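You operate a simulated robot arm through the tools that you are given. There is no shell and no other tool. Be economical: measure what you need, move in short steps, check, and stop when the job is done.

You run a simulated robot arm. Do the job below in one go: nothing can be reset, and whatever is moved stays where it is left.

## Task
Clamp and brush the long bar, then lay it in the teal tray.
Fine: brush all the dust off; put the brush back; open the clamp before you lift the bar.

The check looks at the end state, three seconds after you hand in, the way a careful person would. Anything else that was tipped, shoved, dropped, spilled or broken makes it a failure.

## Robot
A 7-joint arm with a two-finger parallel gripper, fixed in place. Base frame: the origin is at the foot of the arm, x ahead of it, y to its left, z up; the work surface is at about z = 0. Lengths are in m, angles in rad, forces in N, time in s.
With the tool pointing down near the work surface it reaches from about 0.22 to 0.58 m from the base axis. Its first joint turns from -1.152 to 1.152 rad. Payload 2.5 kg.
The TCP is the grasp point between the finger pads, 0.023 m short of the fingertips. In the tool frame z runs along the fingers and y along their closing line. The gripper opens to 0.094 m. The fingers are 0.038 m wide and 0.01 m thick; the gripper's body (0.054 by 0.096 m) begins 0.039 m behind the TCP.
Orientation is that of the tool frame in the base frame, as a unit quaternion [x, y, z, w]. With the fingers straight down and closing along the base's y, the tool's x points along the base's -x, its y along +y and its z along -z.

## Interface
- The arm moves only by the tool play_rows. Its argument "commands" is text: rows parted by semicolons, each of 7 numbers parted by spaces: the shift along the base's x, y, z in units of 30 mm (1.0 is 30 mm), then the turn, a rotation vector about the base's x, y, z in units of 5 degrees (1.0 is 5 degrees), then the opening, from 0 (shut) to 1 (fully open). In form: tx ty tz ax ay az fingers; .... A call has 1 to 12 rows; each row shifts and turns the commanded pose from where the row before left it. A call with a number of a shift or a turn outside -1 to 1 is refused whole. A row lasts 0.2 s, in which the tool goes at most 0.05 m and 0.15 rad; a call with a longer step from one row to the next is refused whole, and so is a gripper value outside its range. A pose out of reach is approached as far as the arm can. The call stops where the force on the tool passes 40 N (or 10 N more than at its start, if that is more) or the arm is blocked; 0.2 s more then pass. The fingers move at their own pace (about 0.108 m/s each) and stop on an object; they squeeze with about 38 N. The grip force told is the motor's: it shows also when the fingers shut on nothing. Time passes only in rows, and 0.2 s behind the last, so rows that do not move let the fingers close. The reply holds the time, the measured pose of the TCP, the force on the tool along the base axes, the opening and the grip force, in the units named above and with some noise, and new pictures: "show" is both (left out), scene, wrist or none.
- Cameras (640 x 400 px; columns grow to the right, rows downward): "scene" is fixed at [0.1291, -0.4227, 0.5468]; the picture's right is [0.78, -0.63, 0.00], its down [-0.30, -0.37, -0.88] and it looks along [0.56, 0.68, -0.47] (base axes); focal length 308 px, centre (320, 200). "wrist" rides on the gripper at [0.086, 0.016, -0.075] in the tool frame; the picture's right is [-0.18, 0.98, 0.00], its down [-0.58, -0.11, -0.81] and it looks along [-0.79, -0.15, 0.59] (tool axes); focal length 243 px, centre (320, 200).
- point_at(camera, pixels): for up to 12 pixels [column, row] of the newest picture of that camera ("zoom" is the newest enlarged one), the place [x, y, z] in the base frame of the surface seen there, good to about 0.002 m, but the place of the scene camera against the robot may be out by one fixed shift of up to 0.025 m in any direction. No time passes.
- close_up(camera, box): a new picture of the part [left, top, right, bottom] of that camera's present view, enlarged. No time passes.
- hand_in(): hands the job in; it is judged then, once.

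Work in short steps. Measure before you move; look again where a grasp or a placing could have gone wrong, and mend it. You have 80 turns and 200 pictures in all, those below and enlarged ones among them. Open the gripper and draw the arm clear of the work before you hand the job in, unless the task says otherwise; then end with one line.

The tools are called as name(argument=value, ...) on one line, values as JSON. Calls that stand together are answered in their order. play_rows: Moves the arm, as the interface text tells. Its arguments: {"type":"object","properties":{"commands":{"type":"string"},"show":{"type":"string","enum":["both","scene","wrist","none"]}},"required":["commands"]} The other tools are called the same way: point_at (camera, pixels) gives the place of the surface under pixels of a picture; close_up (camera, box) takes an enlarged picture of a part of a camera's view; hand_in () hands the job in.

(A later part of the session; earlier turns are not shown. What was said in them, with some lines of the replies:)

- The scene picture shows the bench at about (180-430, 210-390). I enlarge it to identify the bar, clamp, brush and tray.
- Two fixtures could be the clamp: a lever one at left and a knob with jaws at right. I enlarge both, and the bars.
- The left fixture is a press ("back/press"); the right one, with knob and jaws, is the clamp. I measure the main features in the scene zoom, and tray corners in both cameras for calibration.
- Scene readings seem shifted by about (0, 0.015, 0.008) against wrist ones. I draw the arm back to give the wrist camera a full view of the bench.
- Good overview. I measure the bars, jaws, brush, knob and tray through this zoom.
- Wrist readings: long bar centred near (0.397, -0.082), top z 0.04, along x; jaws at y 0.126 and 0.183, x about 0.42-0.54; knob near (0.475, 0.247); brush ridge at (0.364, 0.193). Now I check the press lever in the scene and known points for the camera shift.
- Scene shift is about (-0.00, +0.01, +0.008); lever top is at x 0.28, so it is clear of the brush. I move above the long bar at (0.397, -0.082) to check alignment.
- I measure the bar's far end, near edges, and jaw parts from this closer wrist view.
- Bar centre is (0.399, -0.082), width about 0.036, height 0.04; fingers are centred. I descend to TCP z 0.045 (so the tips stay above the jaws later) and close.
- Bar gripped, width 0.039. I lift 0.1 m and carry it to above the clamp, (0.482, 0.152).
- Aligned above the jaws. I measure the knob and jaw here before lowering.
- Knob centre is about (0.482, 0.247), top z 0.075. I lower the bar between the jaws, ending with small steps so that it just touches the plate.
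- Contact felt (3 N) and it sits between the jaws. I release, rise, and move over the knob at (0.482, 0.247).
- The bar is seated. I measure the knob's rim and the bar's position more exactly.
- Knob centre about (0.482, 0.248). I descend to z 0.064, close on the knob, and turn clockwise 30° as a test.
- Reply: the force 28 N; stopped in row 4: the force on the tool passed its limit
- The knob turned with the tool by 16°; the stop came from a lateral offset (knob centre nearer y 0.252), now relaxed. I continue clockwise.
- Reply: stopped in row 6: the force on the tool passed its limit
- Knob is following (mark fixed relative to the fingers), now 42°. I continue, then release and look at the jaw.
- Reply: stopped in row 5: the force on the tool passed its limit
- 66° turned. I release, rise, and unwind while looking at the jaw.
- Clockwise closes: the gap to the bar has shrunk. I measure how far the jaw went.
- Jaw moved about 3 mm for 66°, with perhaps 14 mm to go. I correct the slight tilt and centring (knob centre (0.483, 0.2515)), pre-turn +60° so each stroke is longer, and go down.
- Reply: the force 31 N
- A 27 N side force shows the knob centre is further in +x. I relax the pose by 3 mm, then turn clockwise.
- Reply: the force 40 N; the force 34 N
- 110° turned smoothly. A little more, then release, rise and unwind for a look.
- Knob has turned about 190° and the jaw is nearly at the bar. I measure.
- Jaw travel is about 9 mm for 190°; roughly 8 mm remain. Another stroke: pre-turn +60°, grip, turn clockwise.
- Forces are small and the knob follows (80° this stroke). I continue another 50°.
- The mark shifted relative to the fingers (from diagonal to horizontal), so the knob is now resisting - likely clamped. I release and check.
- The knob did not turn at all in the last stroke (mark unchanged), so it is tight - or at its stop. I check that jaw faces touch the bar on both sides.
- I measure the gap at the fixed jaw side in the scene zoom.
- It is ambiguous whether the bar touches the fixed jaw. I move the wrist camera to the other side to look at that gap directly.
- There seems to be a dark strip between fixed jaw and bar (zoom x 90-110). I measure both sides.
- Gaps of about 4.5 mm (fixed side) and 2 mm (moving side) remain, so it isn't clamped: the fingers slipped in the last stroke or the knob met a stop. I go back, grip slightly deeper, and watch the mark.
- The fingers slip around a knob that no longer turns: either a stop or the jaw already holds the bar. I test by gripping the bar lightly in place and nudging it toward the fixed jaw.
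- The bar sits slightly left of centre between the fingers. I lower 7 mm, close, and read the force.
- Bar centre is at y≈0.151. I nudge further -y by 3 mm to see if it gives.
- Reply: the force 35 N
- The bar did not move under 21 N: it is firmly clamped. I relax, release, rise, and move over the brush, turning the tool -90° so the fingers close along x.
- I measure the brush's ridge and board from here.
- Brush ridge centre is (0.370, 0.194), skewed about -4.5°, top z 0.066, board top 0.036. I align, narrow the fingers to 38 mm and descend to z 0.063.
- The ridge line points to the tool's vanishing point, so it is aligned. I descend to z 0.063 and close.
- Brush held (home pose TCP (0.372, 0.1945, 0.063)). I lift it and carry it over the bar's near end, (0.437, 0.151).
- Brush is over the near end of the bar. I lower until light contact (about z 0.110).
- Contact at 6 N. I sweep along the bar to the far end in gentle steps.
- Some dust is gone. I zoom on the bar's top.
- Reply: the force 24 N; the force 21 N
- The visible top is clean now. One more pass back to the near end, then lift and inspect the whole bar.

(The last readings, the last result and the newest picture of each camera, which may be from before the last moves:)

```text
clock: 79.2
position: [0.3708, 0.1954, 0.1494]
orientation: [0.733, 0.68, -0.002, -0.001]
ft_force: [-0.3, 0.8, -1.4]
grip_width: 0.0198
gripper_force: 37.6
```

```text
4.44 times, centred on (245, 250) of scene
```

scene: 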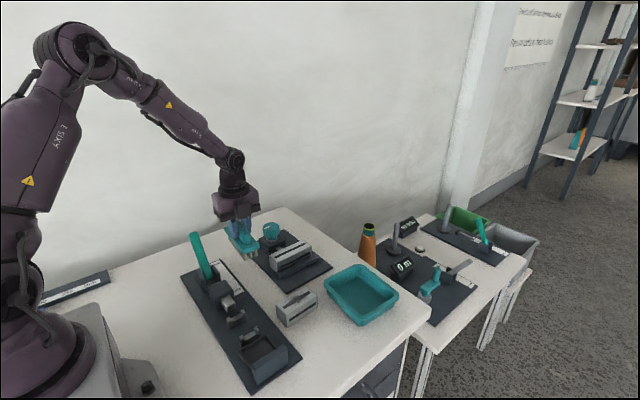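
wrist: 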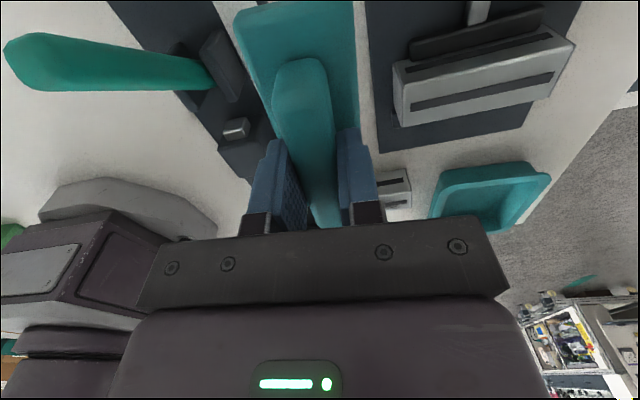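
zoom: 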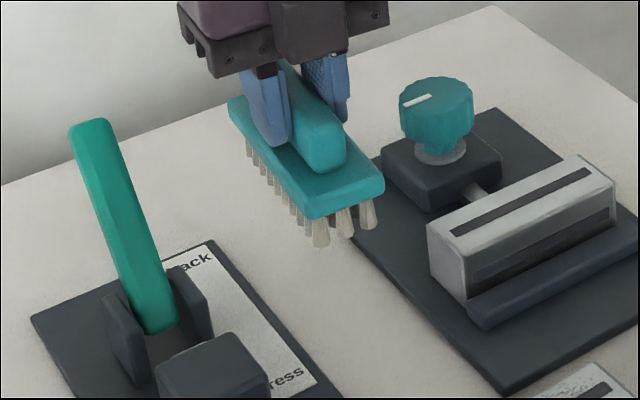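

The bar is clean. The brush is above its home; I lower it gently to the table.

play_rows(commands="0.01 -0.02 -1 0 0 0 0;0 0 -1 0 0 0 0;0 0 -0.7 0 0 0 0;0 0 -0.08 0 0 0 0;0 0 -0.05 0 0 0 0;0 0 0 0 0 0 0")

close_up(camera="scene", box=[195, 205, 295, 295])

```text
clock: 80.6
position: [0.3713, 0.1928, 0.0637]
orientation: [0.733, 0.68, -0.002, 0.0]
ft_force: [-0.1, 0.9, -1.9]
grip_width: 0.0194
gripper_force: 37.8
```

scene: 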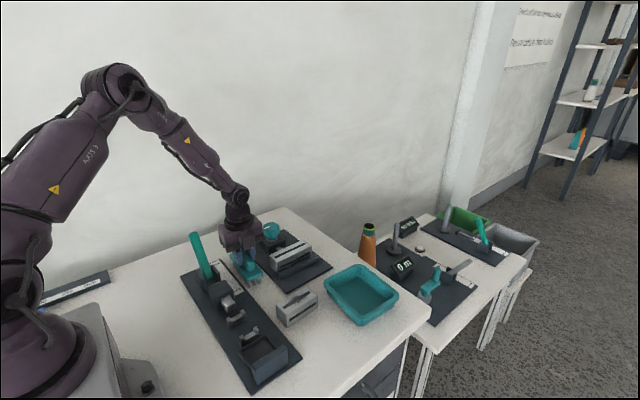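
wrist: 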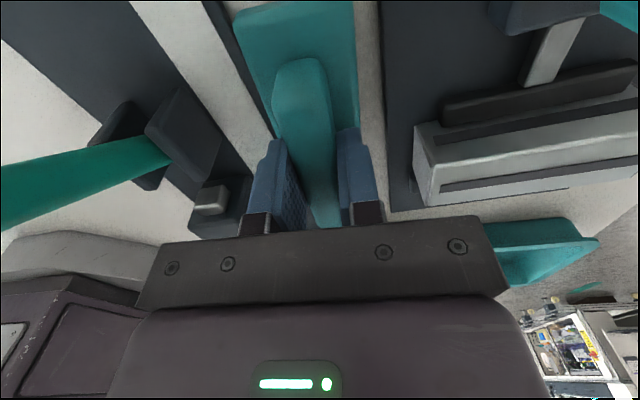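

```text
4.44 times, centred on (245, 250) of scene
```

zoom: 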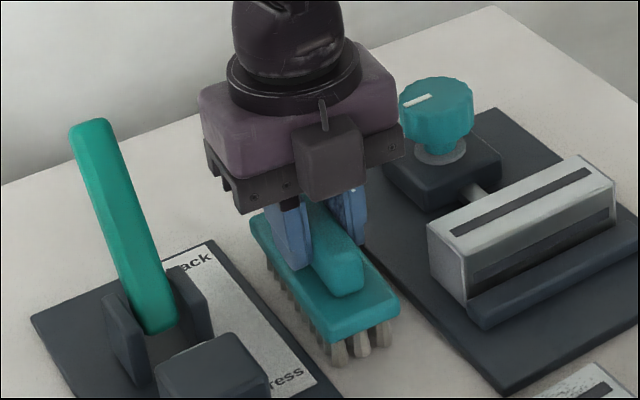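

Still bearing the brush's weight (-1.9 N); I lower in 1 mm steps until it touches.

play_rows(commands="0 0.03 -0.04 0 0 0 0;0 0 0 0 0 0 0", show="none")

play_rows(commands="0 0 -0.03 0 0 0 0;0 0 0 0 0 0 0", show="none")

```text
clock: 81.2
position: [0.3712, 0.1946, 0.064]
orientation: [0.733, 0.68, -0.001, -0.001]
ft_force: [0.5, -0.4, -1.0]
grip_width: 0.0194
gripper_force: 37.9
```

```text
clock: 81.8
position: [0.3713, 0.1937, 0.063]
orientation: [0.733, 0.68, -0.001, -0.001]
ft_force: [-3.9, -1.3, 12.9]
grip_width: 0.0196
gripper_force: 37.9
```

Touching now (12.9 N). I ease up slightly, release, rise, and check the brush.

play_rows(commands="0 0 0.03 0 0 0 0;0 0 0 0 0 0 0.2;0 0 0 0 0 0 0.35;0 0 0 0 0 0 0.4;0 0 0.5 0 0 0 0.4;0 0 1 0 0 0 0.4;0 0 1 0 0 0.9 0.4;0 0 0.5 0 0 1 0.4;0 0 0 0 0 1 0.4;0 0 0 0 0 1 0.4;0 0 0 0 0 1 0.4;0 0 0 0 0 1 0.4")

close_up(camera="scene", box=[195, 205, 295, 295])

```text
clock: 84.4
position: [0.3717, 0.1948, 0.1533]
orientation: [0.535, 0.845, 0.0, 0.0]
ft_force: [0.4, -0.5, 0.1]
grip_width: 0.0376
gripper_force: 0.0
```

scene: 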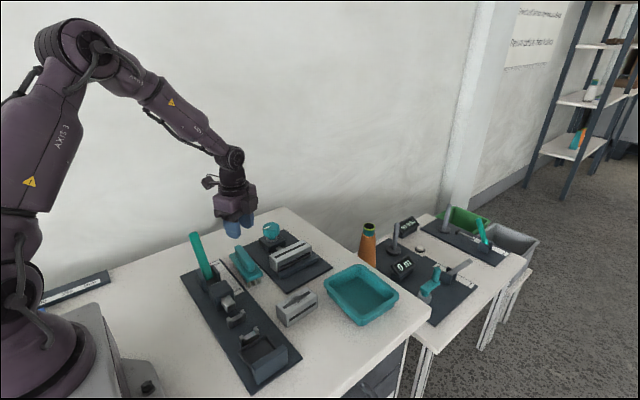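
wrist: 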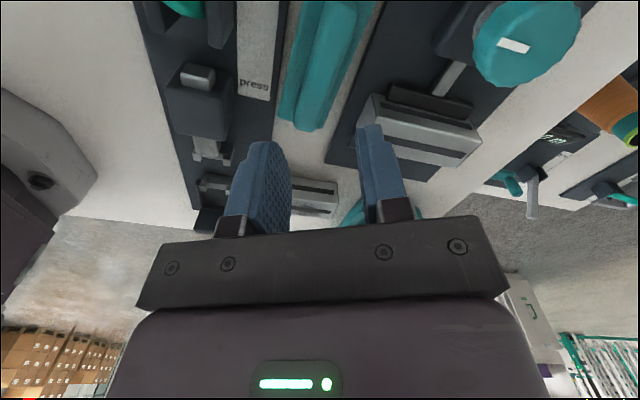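

```text
4.44 times, centred on (245, 250) of scene
```

zoom: 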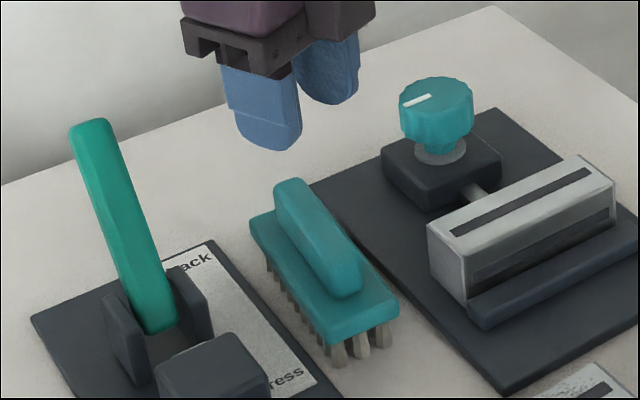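

Brush is back in place. Now I move over the knob (yaw -65°), descend, grip, and turn counter-clockwise to open.

play_rows(commands="1 0.46 0 0 0 0 0.8;1 0.46 0 0 0 0 0.8;1 0.46 0 0 0 0 0.8;0.81 0.48 0 0 0 0 0.8;0 0 -1 0 0 0 0.8;0 0 -1 0 0 0 0.8;0 0 -0.97 0 0 0 0.8;0 0 0 0 0 0 0.3;0 0 0 0 0 0 0.3;0 0 0 0 0 0 0;0 0 0 0 0 0 0", show="wrist")

play_rows(commands="0 0 0 0 0 1 0;0 0 0 0 0 1 0;0 0 0 0 0 1 0;0 0 0 0 0 1 0;0 0 0 0 0 1 0;0 0 0 0 0 1 0;0 0 0 0 0 1 0;0 0 0 0 0 1 0;0 0 0 0 0 1 0;0 0 0 0 0 1 0;0 0 0 0 0 1 0;0 0 0 0 0 1 0", show="wrist")

```text
clock: 86.8
position: [0.4846, 0.2508, 0.0637]
orientation: [0.536, 0.844, -0.002, -0.001]
ft_force: [-11.4, -6.0, 3.8]
grip_width: 0.0474
gripper_force: 44.9
```

wrist: 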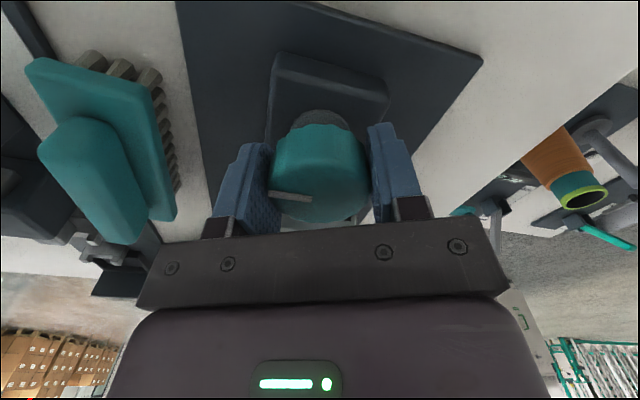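

```text
clock: 89.4
position: [0.4855, 0.2492, 0.0641]
orientation: [0.041, 0.999, -0.002, 0.0]
ft_force: [-9.7, -6.8, -2.3]
grip_width: 0.0474
gripper_force: 45.5
```

wrist: 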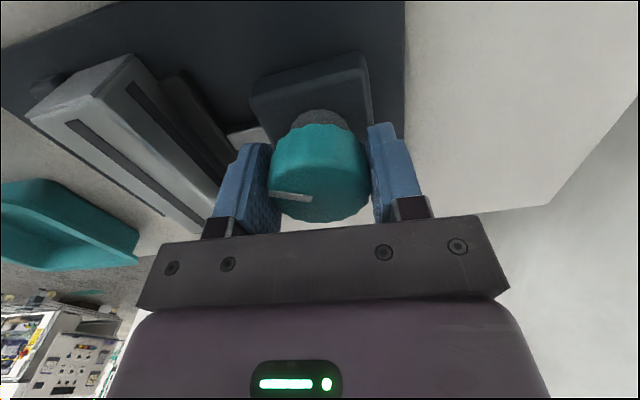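

The knob follows the fingers (mark fixed in view), opening. I continue to +60°.

play_rows(commands="0 0 0 0 0 1 0;0 0 0 0 0 1 0;0 0 0 0 0 1 0;0 0 0 0 0 1 0;0 0 0 0 0 1 0;0 0 0 0 0 1 0;0 0 0 0 0 1 0;0 0 0 0 0 1 0;0 0 0 0 0 1 0;0 0 0 0 0 1 0;0 0 0 0 0 1 0;0 0 0 0 0 1 0", show="wrist")

close_up(camera="wrist", box=[0, 0, 320, 200])

```text
clock: 92.0
position: [0.4845, 0.2501, 0.0635]
orientation: [-0.464, 0.886, 0.0, 0.0]
ft_force: [-12.5, -3.5, -5.2]
grip_width: 0.0471
gripper_force: 45.5
```

wrist: 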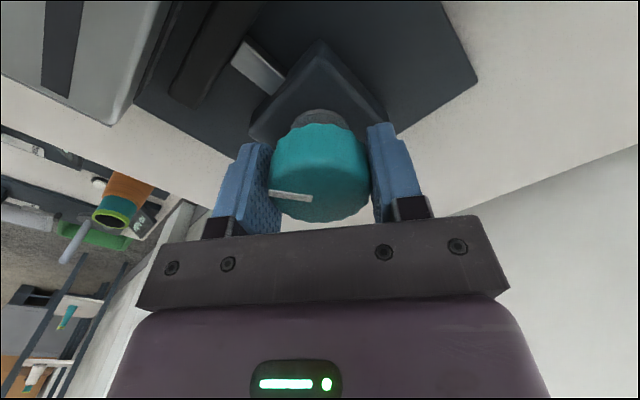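

```text
2.00 times, centred on (160, 100) of wrist
```

zoom: 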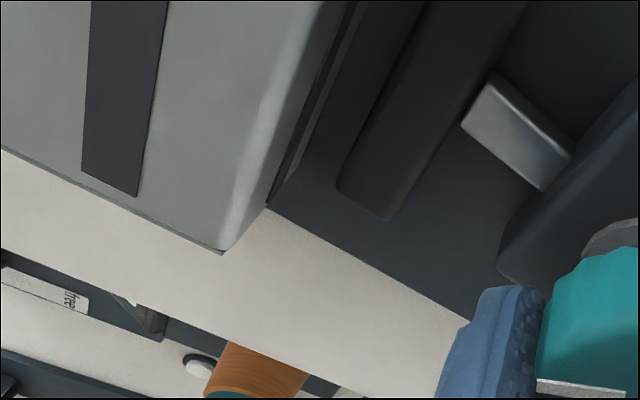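

The jaw has backed off from the bar. One more stroke to open fully: release, rise, go to yaw 0, regrip and turn +60°.

play_rows(commands="0 0 0 0 0 0 0.8;0 0 0 0 0 0 0.8;0 0 1 0 0 0 0.8;0 0 0 0 0 -1 0.8;0 0 0 0 0 -1 0.8;0 0 0 0 0 -1 0.8;0 0 0 0 0 -1 0.8;0 0 0 0 0 -1 0.8;0 0 0 0 0 -1 0.8;0 0 0 0 0 -1 0.8;0 0 0 0 0 -1 0.8;0 0 0 0 0 -1 0.8", show="none")

play_rows(commands="0 0 0 0 0 -1 0.8;0 0 0 0 0 -1 0.8;0 0 0 0 0 -1 0.8;0 0 -1 0 0 0 0.8;0 0 0 0 0 0 0.3;0 0 0 0 0 0 0.3;0 0 0 0 0 0 0;0 0 0 0 0 0 0;0 0 0 0 0 1 0;0 0 0 0 0 1 0;0 0 0 0 0 1 0;0 0 0 0 0 1 0", show="none")

play_rows(commands="0 0 0 0 0 1 0;0 0 0 0 0 1 0;0 0 0 0 0 1 0;0 0 0 0 0 1 0;0 0 0 0 0 1 0;0 0 0 0 0 1 0;0 0 0 0 0 1 0;0 0 0 0 0 1 0;0 0 0 0 0 0 0", show="wrist")

```text
clock: 94.6
position: [0.4868, 0.2488, 0.0937]
orientation: [-0.088, 0.996, 0.0, 0.001]
ft_force: [0.7, -0.4, -0.3]
grip_width: 0.0751
gripper_force: 0.0
```

```text
clock: 97.2
position: [0.4861, 0.2498, 0.0642]
orientation: [-0.133, 0.991, -0.001, 0.002]
ft_force: [-2.0, -2.5, 5.6]
grip_width: 0.0473
gripper_force: 44.6
```

```text
clock: 99.2
position: [0.4862, 0.2502, 0.064]
orientation: [-0.464, 0.886, -0.001, 0.001]
ft_force: [-3.0, 2.7, 6.9]
grip_width: 0.0475
gripper_force: 44.9
```

wrist: 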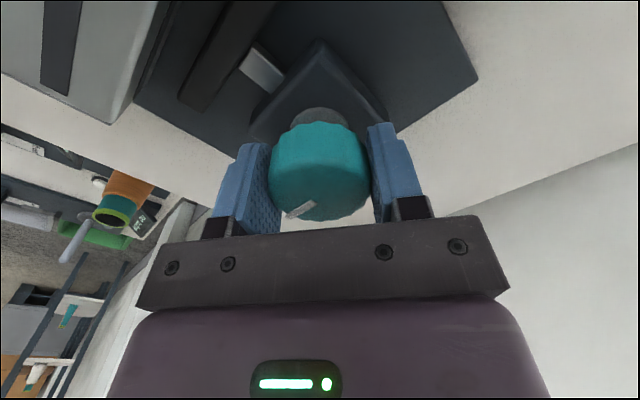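

The jaw moved further. I release, rise, return to yaw 0 and check the gap.

play_rows(commands="0 0 0 0 0 0 0.8;0 0 0 0 0 0 0.8;0 0 1 0 0 0 0.8;0 0 1 0 0 -1 0.8;0 0 0.7 0 0 -1 0.8;0 0 0 0 0 -1 0.8;0 0 0 0 0 -1 0.8;0 0 0 0 0 -1 0.8;0 0 0 0 0 -1 0.8;0 0 0 0 0 -1 0.8;0 0 0 0 0 -1 0.8;0 0 0 0 0 -1 0.8", show="none")

play_rows(commands="0 0 0 0 0 -1 0.65;0 0 0 0 0 -1 0.65;0 0 0 0 0 0 0.65")

close_up(camera="wrist", box=[100, 0, 400, 180])

```text
clock: 101.8
position: [0.4847, 0.2516, 0.1448]
orientation: [-0.088, 0.996, 0.0, 0.001]
ft_force: [-0.1, 0.2, -0.3]
grip_width: 0.0751
gripper_force: 0.1
```

```text
clock: 102.6
position: [0.4858, 0.2495, 0.1457]
orientation: [-0.001, 1.0, -0.001, 0.001]
ft_force: [0.2, -0.3, 0.4]
grip_width: 0.0611
gripper_force: 0.2
```

scene: 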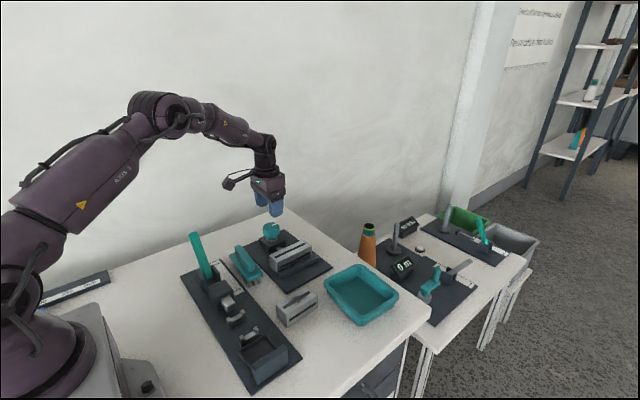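
wrist: 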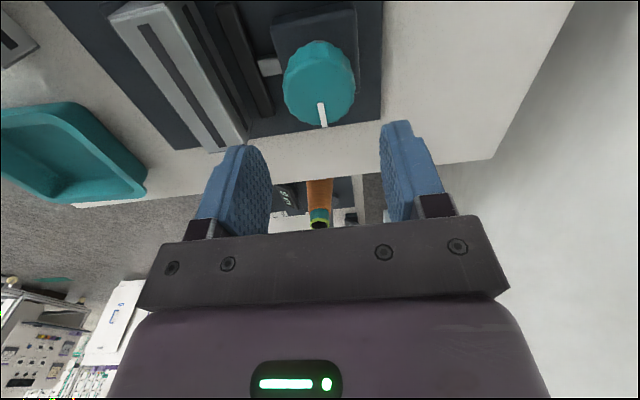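

```text
2.13 times, centred on (250, 90) of wrist
```

zoom: 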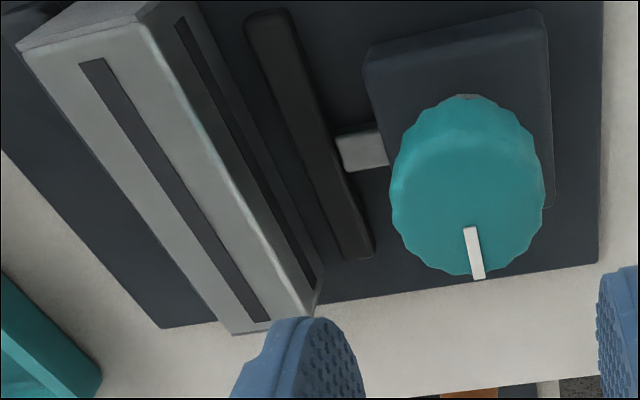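

The clamp is fully open (mark back at its start). I move over the bar, descend and grip it.

play_rows(commands="0 -0.9 0 0 0 0 0.65;0 -0.9 0 0 0 0 0.65;-0.1 -0.9 0 0 0 0 0.65;0 -0.58 0 0 0 0 0.65;0 0 -1 0 0 0 0.65;0 0 -1 0 0 0 0.65;0 0 -1 0 0 0 0.65;0 0 -0.05 0 0 0 0.4;0 0 0 0 0 0 0.2;0 0 0 0 0 0 0;0 0 0 0 0 0 0")

close_up(camera="scene", box=[320, 255, 410, 335])

```text
clock: 105.0
position: [0.4836, 0.1518, 0.0538]
orientation: [-0.002, 1.0, -0.001, 0.0]
ft_force: [-2.6, -1.9, 10.5]
grip_width: 0.0393
gripper_force: 38.3
```

scene: 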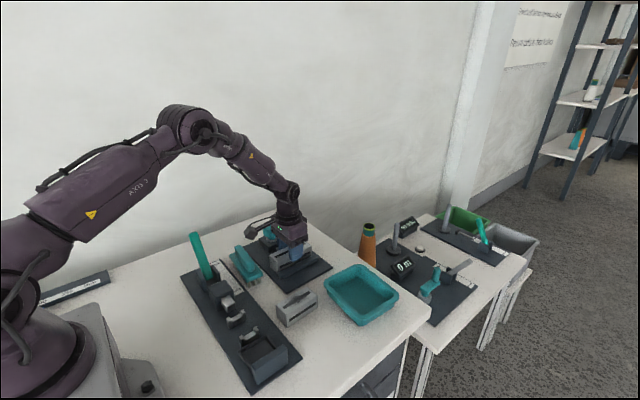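
wrist: 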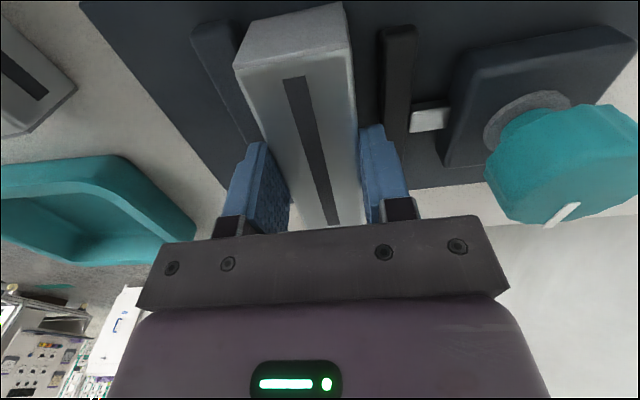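

```text
5.00 times, centred on (365, 295) of scene
```

zoom: 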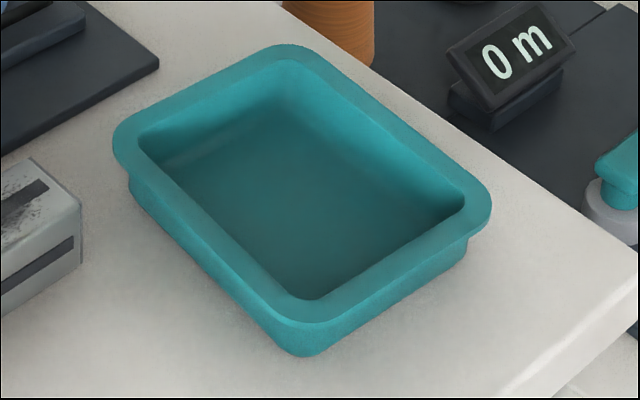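

Bar gripped in the open clamp. I measure the tray's rim and floor in the scene zoom, and lift the bar straight up.

point_at(camera="zoom", pixels=[[140, 135], [285, 60], [462, 200], [310, 300], [200, 190], [285, 135], [400, 215], [310, 275], [290, 200], [122, 128], [480, 215], [290, 310]])

play_rows(commands="0 0 0.5 0 0 0 0;0 0 1 0 0 0 0;0 0 1 0 0 0 0;0 0 1 0 0 0 0;0 -1 0.2 0 0 0 0;0 -1 0 0 0 0 0;0 -1 0 0 0 0 0;0 0 0 0 0 0 0")

close_up(camera="wrist", box=[0, 0, 320, 200])

```text
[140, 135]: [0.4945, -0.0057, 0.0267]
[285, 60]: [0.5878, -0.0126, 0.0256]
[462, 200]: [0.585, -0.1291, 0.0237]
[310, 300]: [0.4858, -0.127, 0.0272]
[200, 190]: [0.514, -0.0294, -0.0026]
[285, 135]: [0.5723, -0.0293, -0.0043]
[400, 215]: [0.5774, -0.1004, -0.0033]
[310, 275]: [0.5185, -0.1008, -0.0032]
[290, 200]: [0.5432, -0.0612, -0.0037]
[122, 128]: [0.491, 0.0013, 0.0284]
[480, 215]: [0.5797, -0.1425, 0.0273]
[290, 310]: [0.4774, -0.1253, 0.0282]
```

```text
clock: 106.8
position: [0.4811, 0.061, 0.1649]
orientation: [-0.002, 1.0, 0.0, 0.001]
ft_force: [0.7, -0.2, -1.8]
grip_width: 0.0392
gripper_force: 38.4
```

scene: 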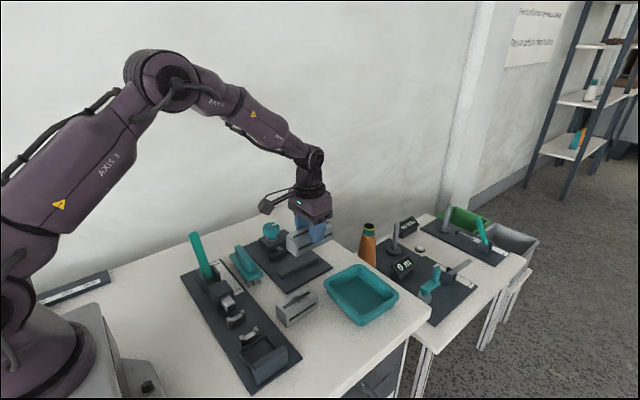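
wrist: 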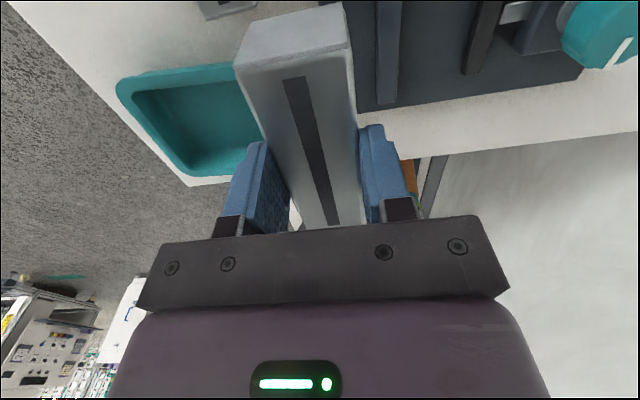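

```text
2.00 times, centred on (160, 100) of wrist
```

zoom: 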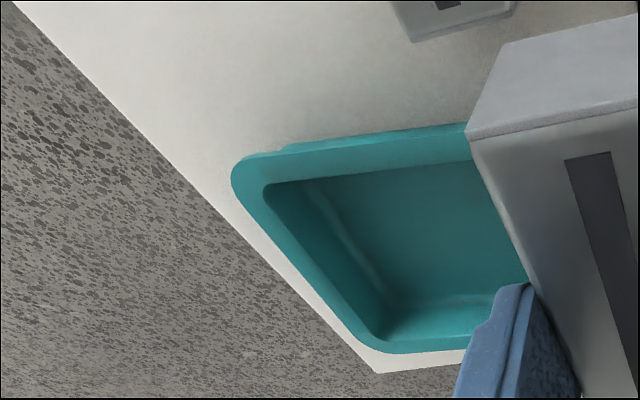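

I measure the tray's inner rim and floor edges from this wrist view and also edge midpoints in the scene.

point_at(camera="zoom", pixels=[[268, 192], [370, 172], [460, 162], [315, 260], [345, 305], [385, 338], [430, 335], [340, 195], [330, 215], [385, 290], [400, 300], [420, 240]])

close_up(camera="scene", box=[320, 255, 410, 335])

```text
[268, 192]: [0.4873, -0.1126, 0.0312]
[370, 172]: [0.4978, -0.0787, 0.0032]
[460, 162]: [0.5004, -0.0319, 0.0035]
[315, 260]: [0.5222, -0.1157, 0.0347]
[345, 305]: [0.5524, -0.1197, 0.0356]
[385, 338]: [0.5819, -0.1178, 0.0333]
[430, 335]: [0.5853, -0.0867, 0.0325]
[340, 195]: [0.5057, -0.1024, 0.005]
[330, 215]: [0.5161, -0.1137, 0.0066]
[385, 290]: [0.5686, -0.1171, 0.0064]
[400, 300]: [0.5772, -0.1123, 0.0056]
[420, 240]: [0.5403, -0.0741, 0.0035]
```

```text
5.00 times, centred on (365, 295) of scene
```

zoom: 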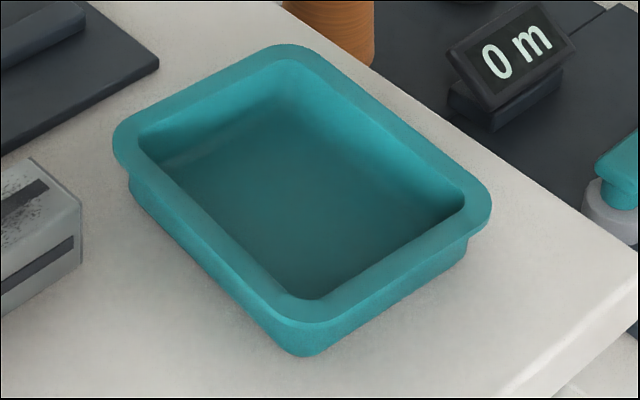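

Tray walls are nearly vertical; floor z 0.0035; skew about -3°. I measure points just inside along all four inner rim edges.

point_at(camera="zoom", pixels=[[175, 180], [265, 272], [172, 118], [250, 77], [325, 88], [425, 168], [437, 226], [345, 282], [190, 160], [240, 240], [230, 110], [370, 250]])

```text
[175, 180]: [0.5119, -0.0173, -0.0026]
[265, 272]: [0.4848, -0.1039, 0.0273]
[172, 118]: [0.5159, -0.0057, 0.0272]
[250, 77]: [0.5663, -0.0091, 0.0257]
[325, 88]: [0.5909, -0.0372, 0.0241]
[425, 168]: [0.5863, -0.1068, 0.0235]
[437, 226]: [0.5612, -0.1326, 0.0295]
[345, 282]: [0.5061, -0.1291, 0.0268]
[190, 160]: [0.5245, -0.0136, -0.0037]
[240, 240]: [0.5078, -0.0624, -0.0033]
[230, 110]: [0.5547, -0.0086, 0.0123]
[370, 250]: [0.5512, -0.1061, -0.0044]
```

Tray interior: centre about (0.538, -0.0565), 0.122 by 0.10, skew -3.8°. I turn the bar by -93.8° while carrying it there at height.

play_rows(commands="0 0 0 0 0 -1 0;0 0 0 0 0 -1 0;0 0 0 0 0 -1 0;0 0 0 0 0 -1 0;0 0 0 0 0 -1 0;0 0 0 0 0 -1 0;0 0 0 0 0 -1 0;0 0 0 0 0 -1 0;0 0 0 0 0 -1 0;0 0 0 0 0 -1 0;0 0 0 0 0 -1 0;0 0 0 0 0 -1 0", show="none")

play_rows(commands="0.3 -0.6 0 0 0 -1 0;0.3 -0.6 0 0 0 -1 0;0.3 -0.6 0 0 0 -1 0;0.3 -0.6 0 0 0 -1 0;0.3 -0.6 0 0 0 -1 0;0.3 -0.6 0 0 0 -1 0;0.1 -0.32 -0.5 0 0 -0.76 0;0 0 0 0 0 0 0")

close_up(camera="scene", box=[300, 225, 420, 335])

```text
clock: 109.4
position: [0.4818, 0.0616, 0.1652]
orientation: [0.499, 0.866, -0.001, 0.001]
ft_force: [0.1, 0.2, -1.9]
grip_width: 0.0393
gripper_force: 37.4
```

```text
clock: 111.2
position: [0.5407, -0.0553, 0.1492]
orientation: [0.729, 0.684, -0.001, 0.0]
ft_force: [-0.2, 0.7, -1.8]
grip_width: 0.0393
gripper_force: 38.3
```

scene: 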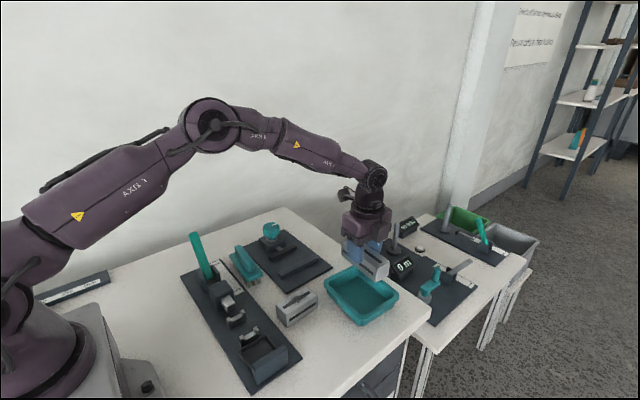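
wrist: 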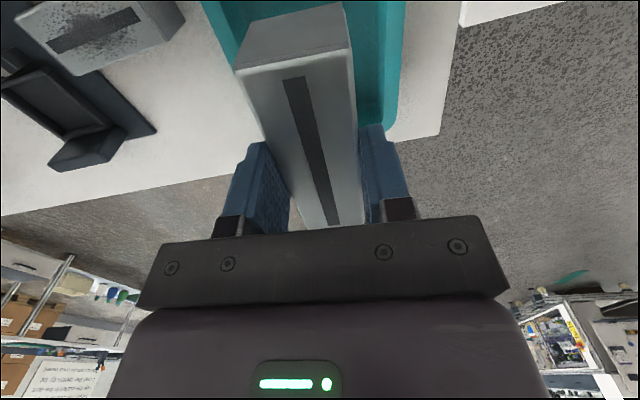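

```text
3.64 times, centred on (360, 280) of scene
```

zoom: 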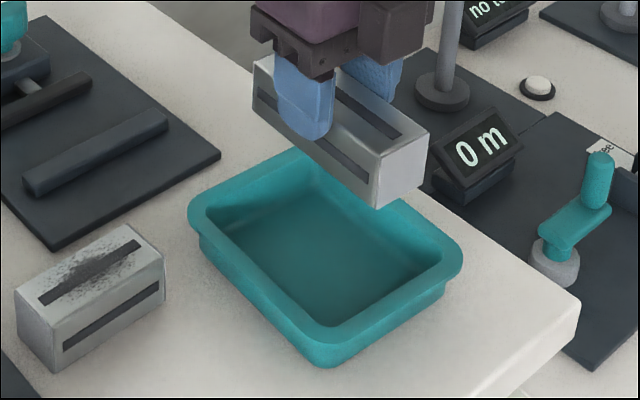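

Aligned with the tray. I lower until the bar is just above the rim and check.

play_rows(commands="-0.08 -0.04 -0.9 0 0 0 0;0 0 -0.95 0 0 0 0;0 0 0 0 0 0 0")

close_up(camera="scene", box=[310, 235, 410, 335])

close_up(camera="wrist", box=[160, 0, 460, 200])

```text
clock: 112.0
position: [0.5362, -0.0547, 0.0926]
orientation: [0.729, 0.685, -0.001, 0.001]
ft_force: [-0.9, 0.2, -2.3]
grip_width: 0.0393
gripper_force: 38.3
```

scene: 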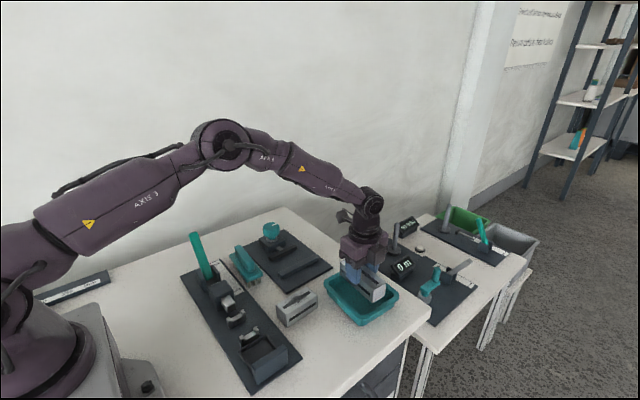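
wrist: 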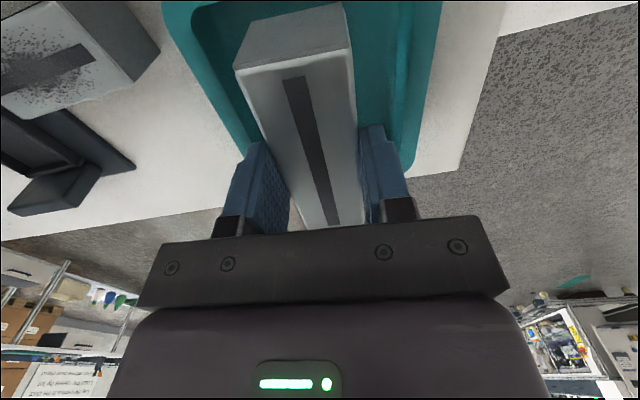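

```text
4.00 times, centred on (360, 285) of scene
```

zoom: 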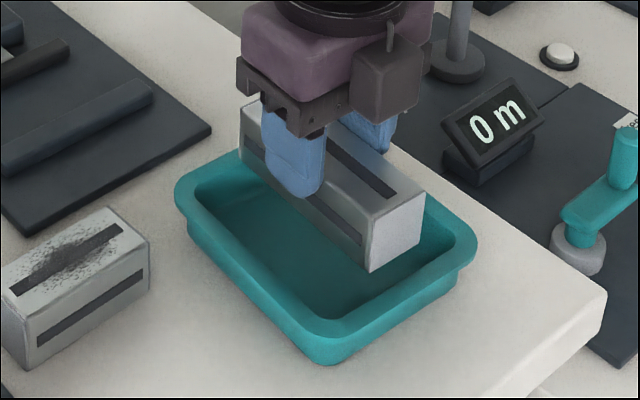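

```text
2.00 times, centred on (310, 100) of wrist
```

zoom: 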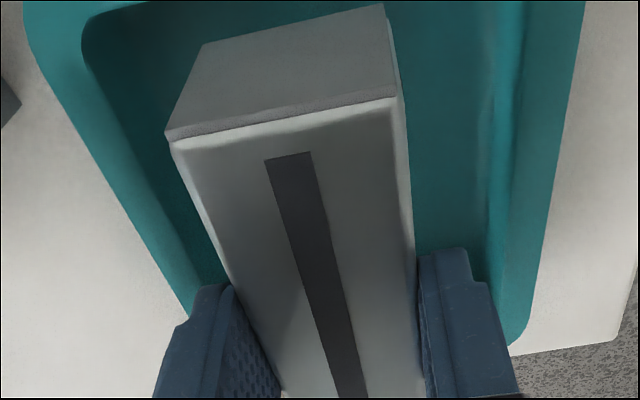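

I verify the tray's +y inner edge and bar end with the wrist view.

point_at(camera="zoom", pixels=[[205, 48], [380, 10], [110, 12], [150, 14], [100, 30], [510, 60], [500, 200], [140, 130], [180, 140], [395, 98], [130, 20], [440, 20]])

```text
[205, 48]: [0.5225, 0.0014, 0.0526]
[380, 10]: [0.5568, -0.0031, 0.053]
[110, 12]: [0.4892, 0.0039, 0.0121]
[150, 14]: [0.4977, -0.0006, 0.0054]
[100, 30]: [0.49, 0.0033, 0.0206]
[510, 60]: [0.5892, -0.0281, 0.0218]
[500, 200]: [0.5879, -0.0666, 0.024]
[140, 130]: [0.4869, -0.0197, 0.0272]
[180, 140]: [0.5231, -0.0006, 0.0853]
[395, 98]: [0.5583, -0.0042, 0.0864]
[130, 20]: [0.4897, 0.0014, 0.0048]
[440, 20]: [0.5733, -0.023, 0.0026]
```

Clearances are about 5-8 mm at each end. I shift 1.5 mm to -y and lower the bar to the floor.

play_rows(commands="0 -0.05 -0.5 0 0 0 0;0 0 -0.5 0 0 0 0;0 0 -0.3 0 0 0 0;0 0 -0.08 0 0 0 0;0 0 0 0 0 0 0", show="none")

play_rows(commands="0 0 -0.05 0 0 0 0;0 0 0 0 0 0 0")

close_up(camera="scene", box=[310, 235, 410, 335])

```text
clock: 113.2
position: [0.5371, -0.0592, 0.053]
orientation: [0.729, 0.684, -0.002, 0.0]
ft_force: [0.3, 1.9, -1.6]
grip_width: 0.0393
gripper_force: 38.1
```

```text
clock: 113.8
position: [0.5376, -0.0579, 0.0514]
orientation: [0.729, 0.685, -0.001, 0.0]
ft_force: [0.3, 0.0, -1.7]
grip_width: 0.0392
gripper_force: 37.6
```

scene: 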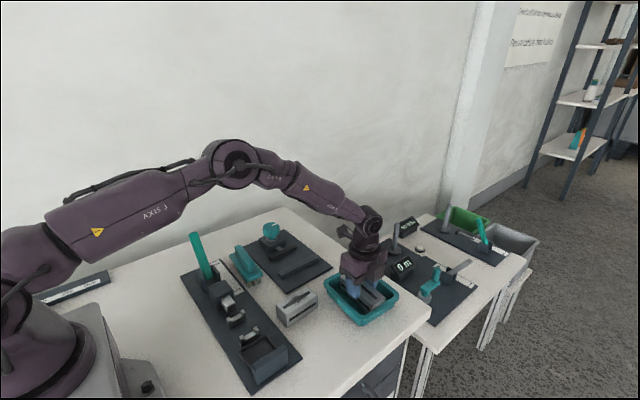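
wrist: 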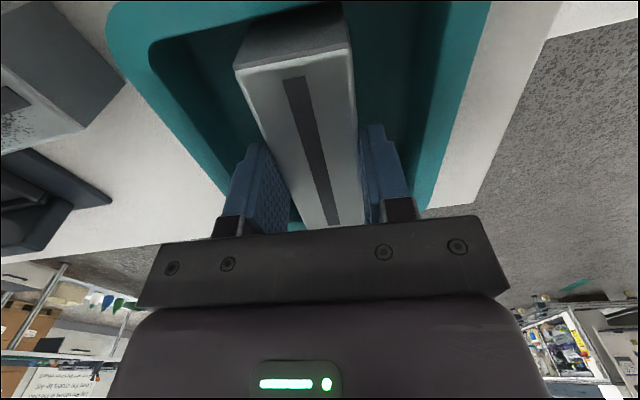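

```text
4.00 times, centred on (360, 285) of scene
```

zoom: 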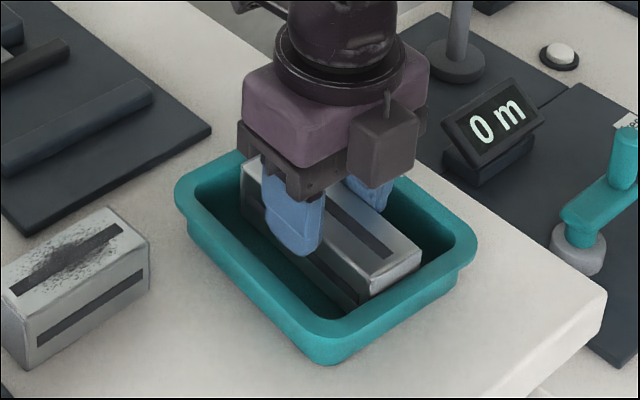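

Bar is inside the tray, not yet touching (z 0.0514). I lower in 1 mm steps to contact.

play_rows(commands="0 0 -0.04 0 0 0 0;0 0 0 0 0 0 0", show="none")

play_rows(commands="0 0 -0.03 0 0 0 0;0 0 0 0 0 0 0", show="none")

```text
clock: 114.4
position: [0.5364, -0.0582, 0.0503]
orientation: [0.729, 0.684, -0.001, -0.001]
ft_force: [-0.7, 0.6, 0.2]
grip_width: 0.039
gripper_force: 38.4
```

```text
clock: 115.0
position: [0.5379, -0.0587, 0.0499]
orientation: [0.729, 0.684, -0.001, 0.0]
ft_force: [-3.0, 0.3, 9.7]
grip_width: 0.0393
gripper_force: 38.5
```

Contact (9.7 N). I open just to 53 mm, rise, then draw the arm back.

play_rows(commands="0 0 0.02 0 0 0 0.5;0 0 0 0 0 0 0.56;0 0 0 0 0 0 0.56;0 0 0.7 0 0 0 0.56;0 0 1 0 0 0 0.56;0 0 1 0 0 0 0.56;0 0 1 0 0 0 0.56;-1 0 1 0 0 1 0.8;-1 0 1 0 0 1 0.8;-1 0 0.5 0 0 1 0.8;-1 0 0 0 0 1 0.8;0 0 0 0 0 0 0.8")

close_up(camera="scene", box=[310, 235, 410, 335])

close_up(camera="scene", box=[170, 200, 360, 390])

```text
clock: 117.6
position: [0.4169, -0.0579, 0.2351]
orientation: [0.598, 0.801, -0.002, 0.0]
ft_force: [-0.4, 0.1, -0.7]
grip_width: 0.0753
gripper_force: 0.2
```

scene: 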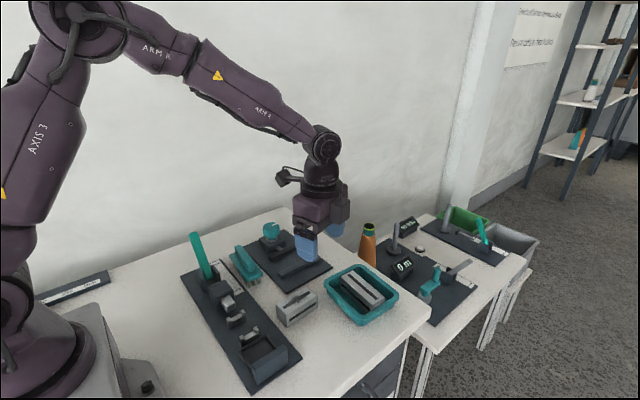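
wrist: 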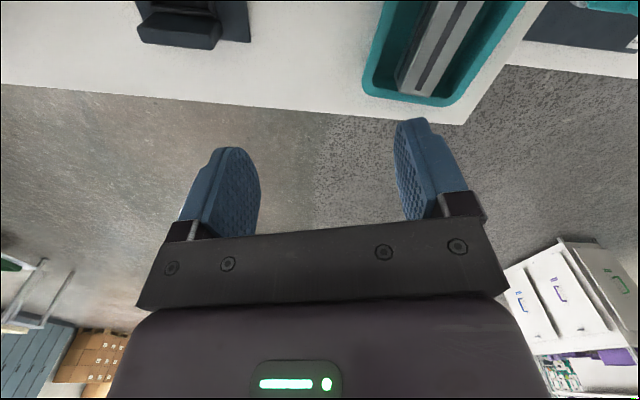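

```text
4.00 times, centred on (360, 285) of scene
```

zoom: 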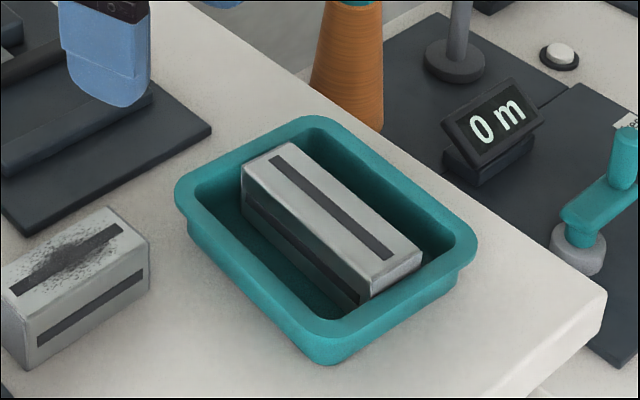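

```text
2.11 times, centred on (265, 295) of scene
```

zoom: 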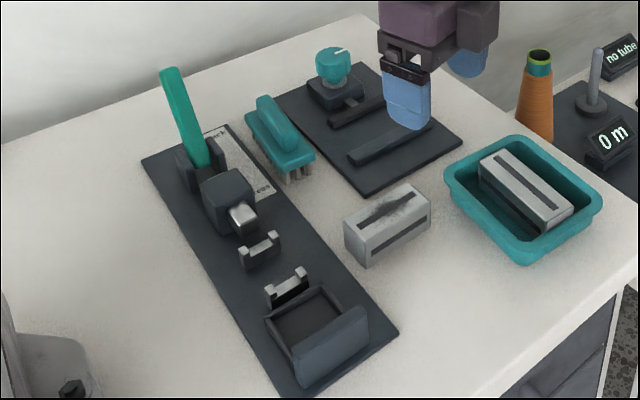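

The bar lies clean in the tray, the brush is back, the clamp is open, and the arm is clear with the gripper open. I hand in.

hand_in()

```text
The job is handed in.
```

I clamped the long bar, brushed off all the dust I could see, opened the clamp and laid the bar flat in the teal tray. The brush is back within a few millimetres of where it started, and nothing else looked disturbed in the last pictures.
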